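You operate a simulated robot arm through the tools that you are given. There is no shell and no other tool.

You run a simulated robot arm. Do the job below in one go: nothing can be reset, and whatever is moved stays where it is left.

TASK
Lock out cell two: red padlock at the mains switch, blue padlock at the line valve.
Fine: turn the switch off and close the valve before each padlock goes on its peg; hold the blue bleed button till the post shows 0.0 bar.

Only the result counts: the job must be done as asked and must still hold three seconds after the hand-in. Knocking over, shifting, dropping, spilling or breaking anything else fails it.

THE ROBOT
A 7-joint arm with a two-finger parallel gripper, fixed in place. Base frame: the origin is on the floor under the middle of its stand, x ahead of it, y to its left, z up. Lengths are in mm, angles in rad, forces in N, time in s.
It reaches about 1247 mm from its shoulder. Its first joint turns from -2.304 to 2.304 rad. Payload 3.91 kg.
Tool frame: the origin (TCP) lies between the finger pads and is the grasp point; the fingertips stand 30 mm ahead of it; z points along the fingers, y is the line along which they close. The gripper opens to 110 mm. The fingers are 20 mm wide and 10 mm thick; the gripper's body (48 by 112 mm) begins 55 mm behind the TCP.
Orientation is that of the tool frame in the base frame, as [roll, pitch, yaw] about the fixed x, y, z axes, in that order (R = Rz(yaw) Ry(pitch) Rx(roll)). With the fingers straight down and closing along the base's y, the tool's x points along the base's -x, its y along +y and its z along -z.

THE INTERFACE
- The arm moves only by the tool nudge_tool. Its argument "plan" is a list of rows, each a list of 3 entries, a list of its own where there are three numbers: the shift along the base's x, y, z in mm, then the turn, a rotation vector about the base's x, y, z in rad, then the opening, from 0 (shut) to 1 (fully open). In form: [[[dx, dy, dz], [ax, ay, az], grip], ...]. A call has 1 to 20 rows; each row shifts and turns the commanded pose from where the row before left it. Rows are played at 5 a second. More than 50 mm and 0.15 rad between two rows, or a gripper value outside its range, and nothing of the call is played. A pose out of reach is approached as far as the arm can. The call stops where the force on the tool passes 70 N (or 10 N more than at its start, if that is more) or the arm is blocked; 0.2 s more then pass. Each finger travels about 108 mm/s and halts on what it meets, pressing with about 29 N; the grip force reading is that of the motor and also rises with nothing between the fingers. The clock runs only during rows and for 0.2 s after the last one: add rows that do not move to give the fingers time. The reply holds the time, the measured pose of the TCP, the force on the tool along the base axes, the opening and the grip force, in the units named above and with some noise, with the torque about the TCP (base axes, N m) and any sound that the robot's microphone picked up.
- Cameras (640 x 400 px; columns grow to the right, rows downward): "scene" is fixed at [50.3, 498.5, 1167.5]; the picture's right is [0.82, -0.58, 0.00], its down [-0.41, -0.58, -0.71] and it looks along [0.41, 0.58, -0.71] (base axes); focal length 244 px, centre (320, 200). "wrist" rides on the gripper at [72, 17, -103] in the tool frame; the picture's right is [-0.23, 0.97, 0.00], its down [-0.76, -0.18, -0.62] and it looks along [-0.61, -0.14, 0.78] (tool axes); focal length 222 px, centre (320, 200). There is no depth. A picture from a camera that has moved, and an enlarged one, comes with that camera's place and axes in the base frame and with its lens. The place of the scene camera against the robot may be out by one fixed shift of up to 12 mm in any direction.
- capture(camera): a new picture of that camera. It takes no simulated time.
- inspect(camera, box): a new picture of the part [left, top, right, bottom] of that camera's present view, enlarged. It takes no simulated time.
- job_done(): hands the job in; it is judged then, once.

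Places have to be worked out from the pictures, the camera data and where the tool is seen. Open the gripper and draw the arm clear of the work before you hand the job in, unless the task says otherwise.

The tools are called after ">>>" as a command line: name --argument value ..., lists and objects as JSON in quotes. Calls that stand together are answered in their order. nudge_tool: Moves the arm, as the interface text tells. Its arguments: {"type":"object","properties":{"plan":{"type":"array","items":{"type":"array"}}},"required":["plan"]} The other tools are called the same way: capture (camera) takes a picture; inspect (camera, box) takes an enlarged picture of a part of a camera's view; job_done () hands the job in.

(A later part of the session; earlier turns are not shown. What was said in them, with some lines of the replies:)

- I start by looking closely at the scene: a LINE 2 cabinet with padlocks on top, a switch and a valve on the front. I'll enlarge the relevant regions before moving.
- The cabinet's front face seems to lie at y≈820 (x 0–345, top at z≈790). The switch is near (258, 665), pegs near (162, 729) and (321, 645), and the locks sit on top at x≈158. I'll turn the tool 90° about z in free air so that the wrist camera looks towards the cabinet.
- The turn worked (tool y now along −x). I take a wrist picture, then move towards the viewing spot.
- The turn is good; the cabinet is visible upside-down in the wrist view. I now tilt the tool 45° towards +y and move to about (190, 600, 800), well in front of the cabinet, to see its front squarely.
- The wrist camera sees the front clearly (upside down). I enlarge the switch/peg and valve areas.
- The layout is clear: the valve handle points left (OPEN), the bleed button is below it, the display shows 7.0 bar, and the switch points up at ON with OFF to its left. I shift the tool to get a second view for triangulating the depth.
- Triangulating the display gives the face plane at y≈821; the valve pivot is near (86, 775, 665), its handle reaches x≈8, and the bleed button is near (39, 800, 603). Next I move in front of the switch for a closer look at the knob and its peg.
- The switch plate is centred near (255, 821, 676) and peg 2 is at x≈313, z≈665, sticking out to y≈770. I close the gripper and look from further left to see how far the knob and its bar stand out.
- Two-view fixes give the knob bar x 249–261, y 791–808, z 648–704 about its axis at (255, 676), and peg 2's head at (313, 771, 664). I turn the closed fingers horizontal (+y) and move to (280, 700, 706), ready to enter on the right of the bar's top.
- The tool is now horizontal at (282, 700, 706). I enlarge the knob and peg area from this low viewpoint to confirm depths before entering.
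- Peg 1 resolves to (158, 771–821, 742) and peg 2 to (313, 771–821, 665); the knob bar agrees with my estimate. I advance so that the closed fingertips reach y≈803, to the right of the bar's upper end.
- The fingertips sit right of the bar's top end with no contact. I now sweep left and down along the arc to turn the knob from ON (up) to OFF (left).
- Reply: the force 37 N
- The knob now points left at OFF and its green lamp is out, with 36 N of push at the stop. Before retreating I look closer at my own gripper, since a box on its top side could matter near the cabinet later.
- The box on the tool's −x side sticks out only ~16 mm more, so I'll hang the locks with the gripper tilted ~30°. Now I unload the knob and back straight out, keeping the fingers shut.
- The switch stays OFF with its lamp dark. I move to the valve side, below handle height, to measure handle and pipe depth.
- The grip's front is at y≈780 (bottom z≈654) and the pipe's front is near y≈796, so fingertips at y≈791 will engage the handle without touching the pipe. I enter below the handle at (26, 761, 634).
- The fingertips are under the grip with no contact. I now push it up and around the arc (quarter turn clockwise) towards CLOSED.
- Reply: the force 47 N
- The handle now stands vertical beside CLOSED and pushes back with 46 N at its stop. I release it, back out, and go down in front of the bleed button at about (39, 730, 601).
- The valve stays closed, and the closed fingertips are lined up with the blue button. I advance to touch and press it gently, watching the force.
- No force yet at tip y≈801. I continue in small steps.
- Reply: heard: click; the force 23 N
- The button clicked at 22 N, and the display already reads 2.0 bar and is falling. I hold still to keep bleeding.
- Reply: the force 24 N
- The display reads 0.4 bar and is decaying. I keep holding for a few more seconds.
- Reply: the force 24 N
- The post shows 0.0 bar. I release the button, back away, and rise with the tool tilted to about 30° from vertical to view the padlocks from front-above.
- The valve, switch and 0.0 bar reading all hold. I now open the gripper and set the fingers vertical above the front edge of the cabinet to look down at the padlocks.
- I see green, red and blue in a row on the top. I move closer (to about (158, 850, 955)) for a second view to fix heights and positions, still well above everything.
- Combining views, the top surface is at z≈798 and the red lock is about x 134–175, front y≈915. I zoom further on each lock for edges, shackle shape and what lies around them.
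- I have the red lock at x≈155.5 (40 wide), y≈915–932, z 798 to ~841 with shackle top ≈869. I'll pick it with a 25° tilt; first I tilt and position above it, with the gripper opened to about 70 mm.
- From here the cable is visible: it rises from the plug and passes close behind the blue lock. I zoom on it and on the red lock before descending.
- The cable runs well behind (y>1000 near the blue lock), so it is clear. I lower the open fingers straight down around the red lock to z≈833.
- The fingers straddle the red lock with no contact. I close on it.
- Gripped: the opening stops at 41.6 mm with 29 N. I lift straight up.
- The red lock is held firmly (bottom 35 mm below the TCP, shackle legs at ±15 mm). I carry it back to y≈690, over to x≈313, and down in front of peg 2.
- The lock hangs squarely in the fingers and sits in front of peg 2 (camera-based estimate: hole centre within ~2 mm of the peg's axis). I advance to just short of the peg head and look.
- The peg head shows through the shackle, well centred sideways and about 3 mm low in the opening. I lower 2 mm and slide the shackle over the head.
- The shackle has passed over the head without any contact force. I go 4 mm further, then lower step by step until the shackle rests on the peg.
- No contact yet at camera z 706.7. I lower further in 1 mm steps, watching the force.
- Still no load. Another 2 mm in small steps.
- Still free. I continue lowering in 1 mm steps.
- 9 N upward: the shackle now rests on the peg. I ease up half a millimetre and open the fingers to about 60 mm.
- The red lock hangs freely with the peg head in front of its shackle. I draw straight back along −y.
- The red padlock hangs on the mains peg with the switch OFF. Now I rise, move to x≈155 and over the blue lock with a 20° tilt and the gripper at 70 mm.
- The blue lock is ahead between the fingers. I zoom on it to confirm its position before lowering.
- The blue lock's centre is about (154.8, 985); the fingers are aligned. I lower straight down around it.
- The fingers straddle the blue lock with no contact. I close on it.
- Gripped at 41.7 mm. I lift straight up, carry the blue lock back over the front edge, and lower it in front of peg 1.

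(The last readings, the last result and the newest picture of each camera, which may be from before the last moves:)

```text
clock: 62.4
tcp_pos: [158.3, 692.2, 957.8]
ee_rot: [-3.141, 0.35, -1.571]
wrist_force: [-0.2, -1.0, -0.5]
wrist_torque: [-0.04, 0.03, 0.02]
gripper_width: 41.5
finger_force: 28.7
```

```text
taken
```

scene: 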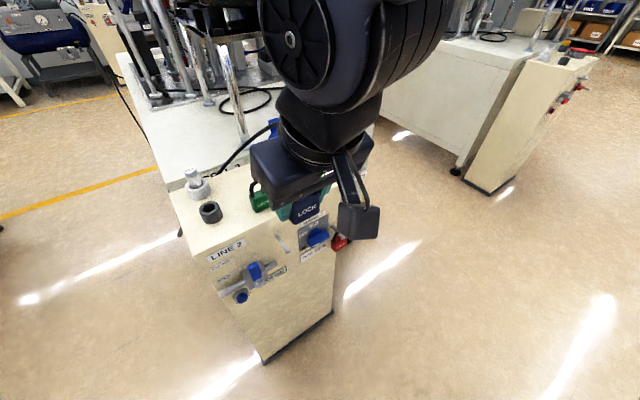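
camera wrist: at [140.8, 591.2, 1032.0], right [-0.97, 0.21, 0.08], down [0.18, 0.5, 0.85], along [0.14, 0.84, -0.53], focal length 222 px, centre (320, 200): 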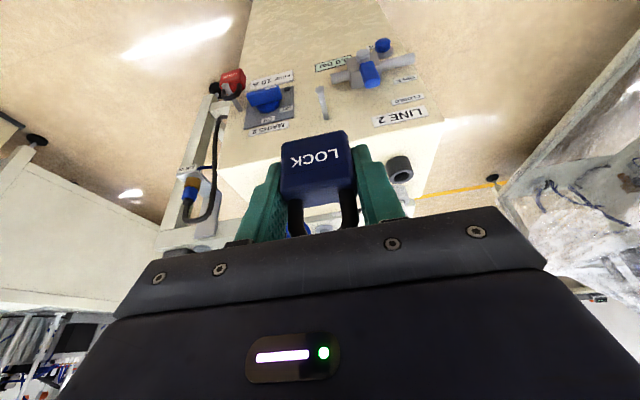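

The blue lock is held in front of the cabinet. I lower it to peg 1's height, still at y≈692.

>>> nudge_tool --plan '[[[0, 0, -40], [0, 0, 0], 0.2], [[0, 0, -40], [0, 0, 0], 0.2], [[0, 0, -40], [0, 0, 0], 0.2], [[0, 0, -40], [0, 0, 0], 0.2], [[0, 0, -40], [0, 0, 0], 0.2], [[0, 0, -36], [0, 0, 0], 0.2], [[0, 25, 0], [0, 0, 0], 0.2], [[0, 20, 0], [0, 0, 0], 0.2], [[0, 15, 0], [0, 0, 0], 0.2], [[0, 0, 0], [0, 0, 0], 0.2]]'

>>> capture --camera "wrist"

>>> inspect --camera "wrist" --box '[272, 160, 368, 220]'

>>> inspect --camera "scene" --box '[220, 190, 348, 270]'

```text
clock: 64.6
tcp_pos: [158.8, 754.7, 723.9]
ee_rot: [3.141, 0.349, -1.572]
wrist_force: [-0.1, 0.2, -0.6]
wrist_torque: [0.02, 0.0, 0.0]
gripper_width: 41.6
finger_force: 29.3
```

```text
taken
camera wrist: at [141.4, 652.5, 796.2], right [-0.97, 0.21, 0.08], down [0.18, 0.5, 0.85], along [0.14, 0.84, -0.53], focal length 222 px, centre (320, 200)
```

wrist: 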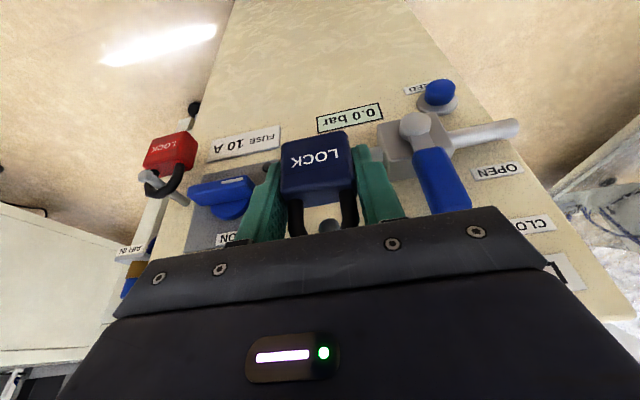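

```text
6.67 times, centred on (320, 190) of wrist
camera zoom: at [141.4, 652.5, 796.2], right [-0.97, 0.21, 0.08], down [0.18, 0.5, 0.85], along [0.14, 0.84, -0.53], focal length 1481 px, centre (320, 267)
```

zoom: 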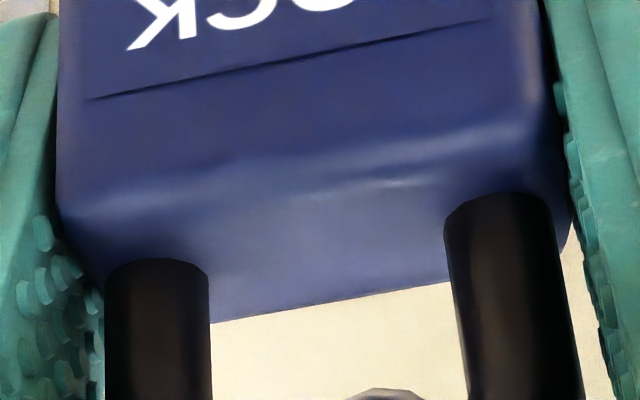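

```text
5.00 times, centred on (284, 230) of scene
camera zoom: at [50.3, 498.5, 1167.5], right [0.82, -0.58, 0.0], down [-0.41, -0.58, -0.71], along [0.41, 0.58, -0.71], focal length 1222 px, centre (500, 50)
```

zoom: 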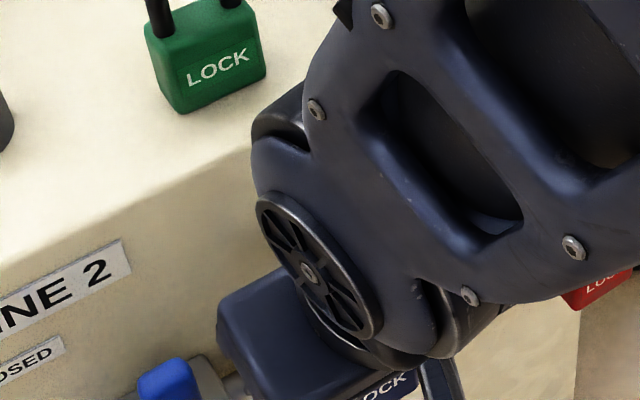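

The peg head sits centred in the shackle opening (about 6 mm free below and above). I slide forward over the head.

>>> nudge_tool --plan '[[[0, 6, 0], [0, 0, 0], 0.2], [[0, 6, 0], [0, 0, 0], 0.2], [[0, 6, 0], [0, 0, 0], 0.2], [[0, 6, 0], [0, 0, 0], 0.2], [[0, 5, 0], [0, 0, 0], 0.2], [[0, 3, 0], [0, 0, 0], 0.2], [[0, 0, 0], [0, 0, 0], 0.2]]'

>>> capture --camera "wrist"

>>> inspect --camera "wrist" --box '[272, 160, 368, 220]'

```text
clock: 66.2
tcp_pos: [159.4, 786.3, 722.0]
ee_rot: [-3.141, 0.349, -1.571]
wrist_force: [-0.4, -0.8, -1.5]
wrist_torque: [-0.01, 0.0, 0.02]
gripper_width: 41.3
finger_force: 28.5
```

```text
taken
camera wrist: at [140.8, 683.7, 795.7], right [-0.97, 0.21, 0.08], down [0.18, 0.5, 0.85], along [0.14, 0.84, -0.53], focal length 222 px, centre (320, 200)
```

wrist: 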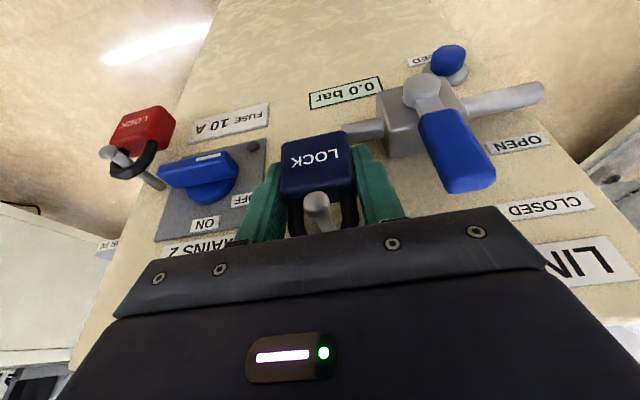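

```text
6.67 times, centred on (320, 190) of wrist
camera zoom: at [140.8, 683.7, 795.7], right [-0.97, 0.21, 0.08], down [0.18, 0.5, 0.85], along [0.14, 0.84, -0.53], focal length 1481 px, centre (320, 267)
```

zoom: 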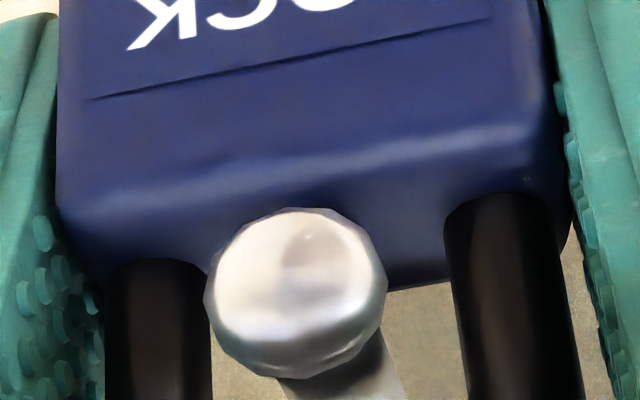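

The shackle is behind the peg head with no contact force. I move 2 mm further and lower 7 mm towards rest.

>>> nudge_tool --plan '[[[0, 2, 0], [0, 0, 0], 0.2], [[0, 0, -2], [0, 0, 0], 0.2], [[0, 0, -2], [0, 0, 0], 0.2], [[0, 0, -2], [0, 0, 0], 0.2], [[0, 0, -1], [0, 0, 0], 0.2], [[0, 0, 0], [0, 0, 0], 0.2]]'

>>> inspect --camera "wrist" --box '[240, 120, 400, 220]'

```text
clock: 67.6
tcp_pos: [157.5, 787.3, 716.9]
ee_rot: [3.141, 0.349, -1.57]
wrist_force: [-0.5, 0.5, -1.3]
wrist_torque: [0.0, 0.01, 0.01]
gripper_width: 41.6
finger_force: 29.1
```

```text
4.00 times, centred on (320, 170) of wrist
camera zoom: at [140.5, 685.1, 789.0], right [-0.97, 0.21, 0.08], down [0.18, 0.5, 0.85], along [0.14, 0.84, -0.53], focal length 888 px, centre (320, 320)
```

zoom: 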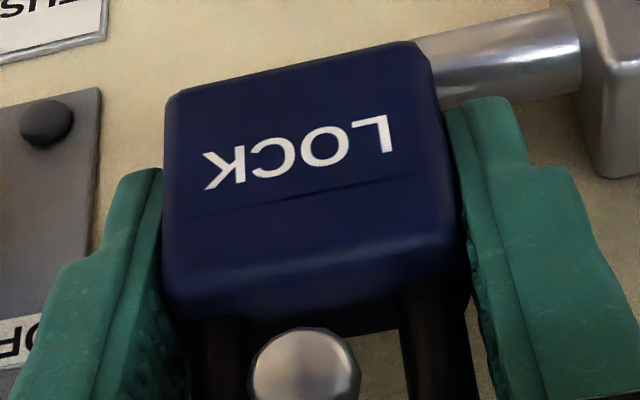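

No load yet. I continue down in 1 mm steps.

>>> nudge_tool --plan '[[[0, 0, -1], [0, 0, 0], 0.2], [[0, 0, -1], [0, 0, 0], 0.2], [[0, 0, 0], [0, 0, 0], 0.2]]'

```text
clock: 68.4
tcp_pos: [156.8, 786.4, 714.7]
ee_rot: [3.142, 0.349, -1.57]
wrist_force: [0.1, 0.3, -1.7]
wrist_torque: [0.0, 0.04, 0.02]
gripper_width: 41.8
finger_force: 28.8
```

Still free; two more 1 mm steps.

>>> nudge_tool --plan '[[[0, 0, -1], [0, 0, 0], 0.2], [[0, 0, -1], [0, 0, 0], 0.2], [[0, 0, 0], [0, 0, 0], 0.2]]'

>>> inspect --camera "wrist" --box '[240, 120, 400, 220]'

```text
clock: 69.2
tcp_pos: [157.9, 788.3, 712.3]
ee_rot: [3.14, 0.35, -1.572]
wrist_force: [1.1, -2.3, 14.7]
wrist_torque: [0.04, -0.01, -0.03]
gripper_width: 41.4
finger_force: 29.5
```

```text
4.00 times, centred on (320, 170) of wrist
camera zoom: at [140.5, 685.5, 785.8], right [-0.97, 0.21, 0.08], down [0.18, 0.5, 0.85], along [0.14, 0.84, -0.53], focal length 888 px, centre (320, 320)
```

zoom: 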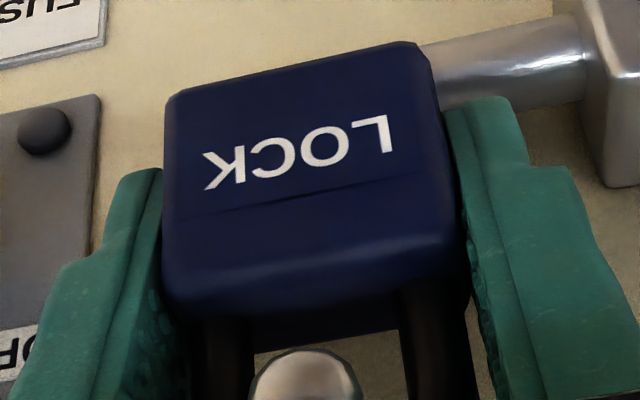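

The shackle now rests on the peg (15 N up). I ease up 1 mm and open gently to 55 mm.

>>> nudge_tool --plan '[[[0, 0, 1], [0, 0, 0], 0.2], [[0, 0, 0], [0, 0, 0], 0.36], [[0, 0, 0], [0, 0, 0], 0.4], [[0, 0, 0], [0, 0, 0], 0.45], [[0, 0, 0], [0, 0, 0], 0.5], [[0, 0, 0], [0, 0, 0], 0.5], [[0, 0, 0], [0, 0, 0], 0.5]]'

>>> capture --camera "wrist"

>>> inspect --camera "wrist" --box '[240, 120, 400, 220]'

```text
clock: 70.8
tcp_pos: [157.5, 787.8, 712.5]
ee_rot: [-3.141, 0.35, -1.571]
wrist_force: [-0.5, -0.6, 0.4]
wrist_torque: [0.0, -0.01, -0.02]
gripper_width: 55.0
finger_force: 0.2
```

```text
taken
camera wrist: at [141.0, 685.0, 786.2], right [-0.97, 0.21, 0.08], down [0.18, 0.5, 0.85], along [0.14, 0.84, -0.53], focal length 222 px, centre (320, 200)
```

wrist: 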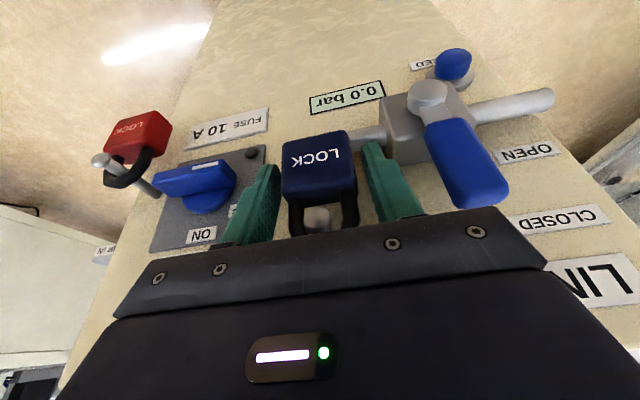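

```text
4.00 times, centred on (320, 170) of wrist
camera zoom: at [141.0, 685.0, 786.2], right [-0.97, 0.21, 0.08], down [0.18, 0.5, 0.85], along [0.14, 0.84, -0.53], focal length 888 px, centre (320, 320)
```

zoom: 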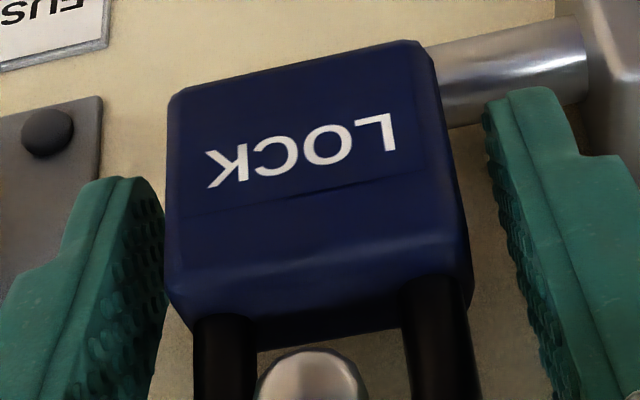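

The blue lock hangs freely on peg 1. I draw the open gripper straight back along −y.

>>> nudge_tool --plan '[[[0, -8, 0], [0, 0, 0], 0.5], [[0, -12, 0], [0, 0, 0], 0.5], [[0, -20, 0], [0, 0, 0], 0.5], [[0, -30, 0], [0, 0, 0], 0.5], [[0, -40, 0], [0, 0, 0], 0.6], [[0, -40, 0], [0, 0, 0], 0.8], [[0, -40, 0], [0, 0, 0], 1], [[0, 0, 0], [0, 0, 0], 1]]'

>>> capture --camera "wrist"

>>> capture --camera "scene"

```text
clock: 72.6
tcp_pos: [157.1, 599.1, 715.7]
ee_rot: [3.141, 0.348, -1.57]
wrist_force: [-0.1, 0.7, 0.4]
wrist_torque: [-0.02, -0.02, 0.01]
gripper_width: 110.2
finger_force: 0.0
```

```text
taken
camera wrist: at [140.1, 496.4, 789.1], right [-0.97, 0.21, 0.08], down [0.18, 0.5, 0.85], along [0.14, 0.84, -0.53], focal length 222 px, centre (320, 200)
```

wrist: 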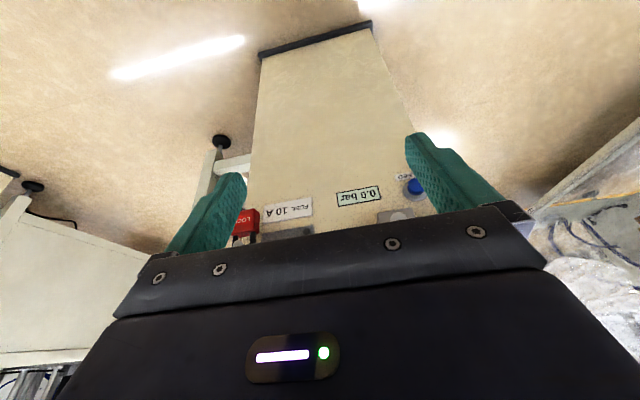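

```text
taken
```

scene: 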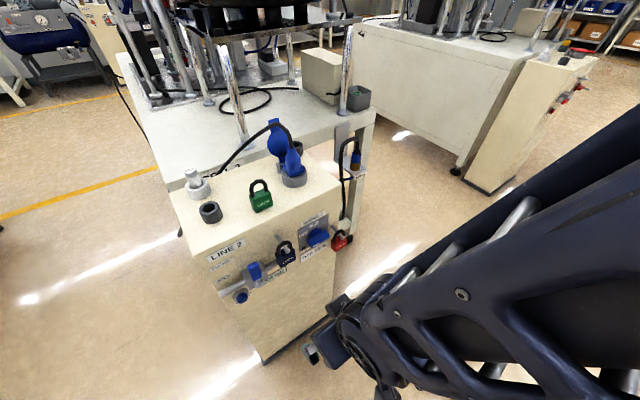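

Both locks are hanging and the arm is back at y≈599. I enlarge the scene to check switch, valve, display and both locks.

>>> inspect --camera "scene" --box '[200, 200, 360, 300]'

>>> inspect --camera "scene" --box '[160, 110, 320, 210]'

>>> inspect --camera "wrist" --box '[230, 170, 422, 250]'

```text
4.00 times, centred on (280, 250) of scene
camera zoom: at [50.3, 498.5, 1167.5], right [0.82, -0.58, 0.0], down [-0.41, -0.58, -0.71], along [0.41, 0.58, -0.71], focal length 977 px, centre (480, 0)
```

zoom: 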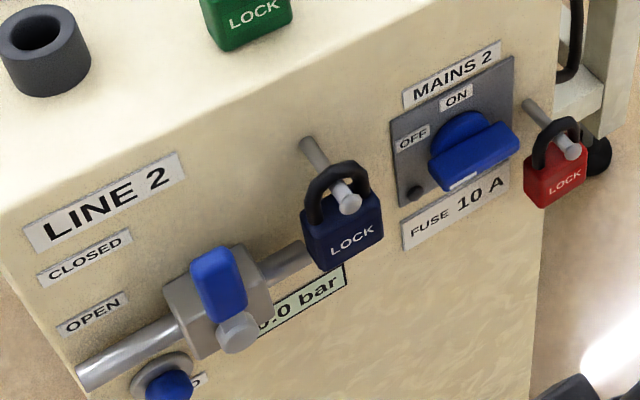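

```text
4.00 times, centred on (240, 160) of scene
camera zoom: at [50.3, 498.5, 1167.5], right [0.82, -0.58, 0.0], down [-0.41, -0.58, -0.71], along [0.41, 0.58, -0.71], focal length 977 px, centre (640, 360)
```

zoom: 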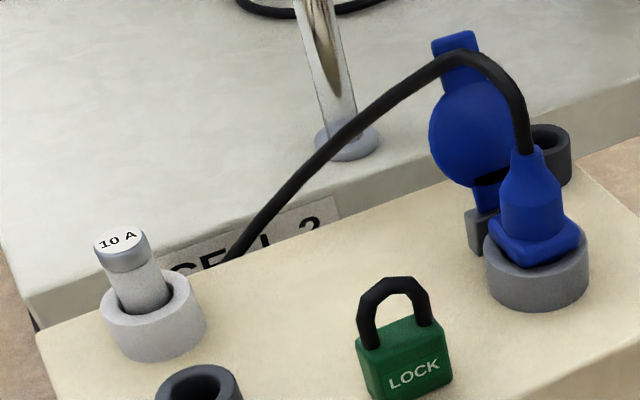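

```text
3.33 times, centred on (326, 210) of wrist
camera zoom: at [140.1, 496.4, 789.1], right [-0.97, 0.21, 0.08], down [0.18, 0.5, 0.85], along [0.14, 0.84, -0.53], focal length 740 px, centre (300, 167)
```

zoom: 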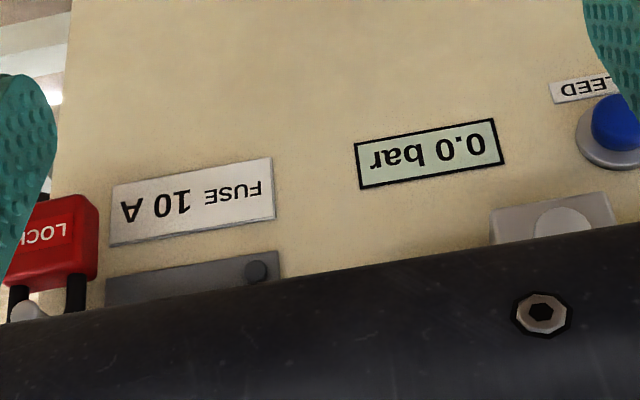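

Switch OFF, valve closed, 0.0 bar, red on the mains peg, blue on the valve peg, green and the rest untouched. I draw the arm a little further away and wait a moment to confirm that all is stable.

>>> nudge_tool --plan '[[[0, -25, 20], [0, 0, 0], 1], [[0, -25, 25], [0, 0, 0], 1], [[0, -15, 25], [0, 0, 0], 1], [[0, 0, 0], [0, 0, 0], 1], [[0, 0, 0], [0, 0, 0], 1], [[0, 0, 0], [0, 0, 0], 1], [[0, 0, 0], [0, 0, 0], 1], [[0, 0, 0], [0, 0, 0], 1]]'

>>> inspect --camera "scene" --box '[200, 200, 360, 300]'

>>> capture --camera "wrist"

```text
clock: 74.4
tcp_pos: [158.0, 534.3, 782.9]
ee_rot: [3.141, 0.349, -1.57]
wrist_force: [-0.3, 0.1, 0.2]
wrist_torque: [0.02, 0.02, 0.0]
gripper_width: 110.1
finger_force: 0.1
```

```text
4.00 times, centred on (280, 250) of scene
camera zoom: at [50.3, 498.5, 1167.5], right [0.82, -0.58, 0.0], down [-0.41, -0.58, -0.71], along [0.41, 0.58, -0.71], focal length 977 px, centre (480, 0)
```

zoom: 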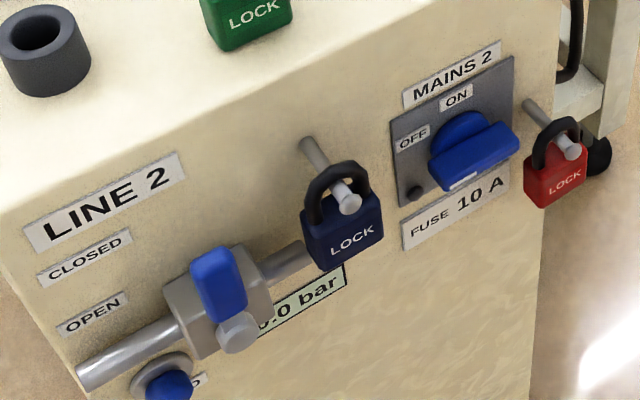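

```text
taken
camera wrist: at [140.0, 432.4, 855.7], right [-0.97, 0.21, 0.08], down [0.18, 0.5, 0.85], along [0.14, 0.84, -0.53], focal length 222 px, centre (320, 200)
```

wrist: 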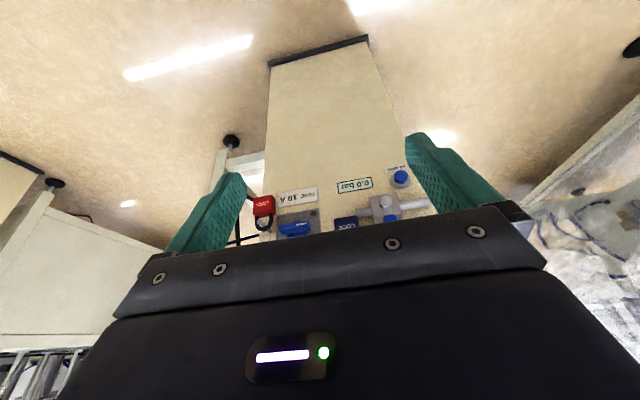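

Everything is steady: both padlocks hang still on their pegs, the switch is OFF, the valve is closed and the post reads 0.0 bar. The gripper is open and clear, so I hand the job in.

>>> job_done

```text
The job is handed in.
```

Cell two is locked out, and I've handed the job in. I don't have a verdict back yet.

- **Mains switch:** turned to OFF and its lamp is out. The red padlock hangs on the peg beside it.
- **Line valve:** turned to CLOSED before its padlock went on. The blue padlock hangs on the peg beside it.
- **Bleed:** I held the blue bleed button until the post showed 0.0 bar. It still read 0.0 bar after I let go.

The green padlock, fuse, plug and cable show no sign of having moved. I opened the gripper and drew the arm well clear. About 3.5 seconds after I let go of the blue padlock, both locks were hanging still.
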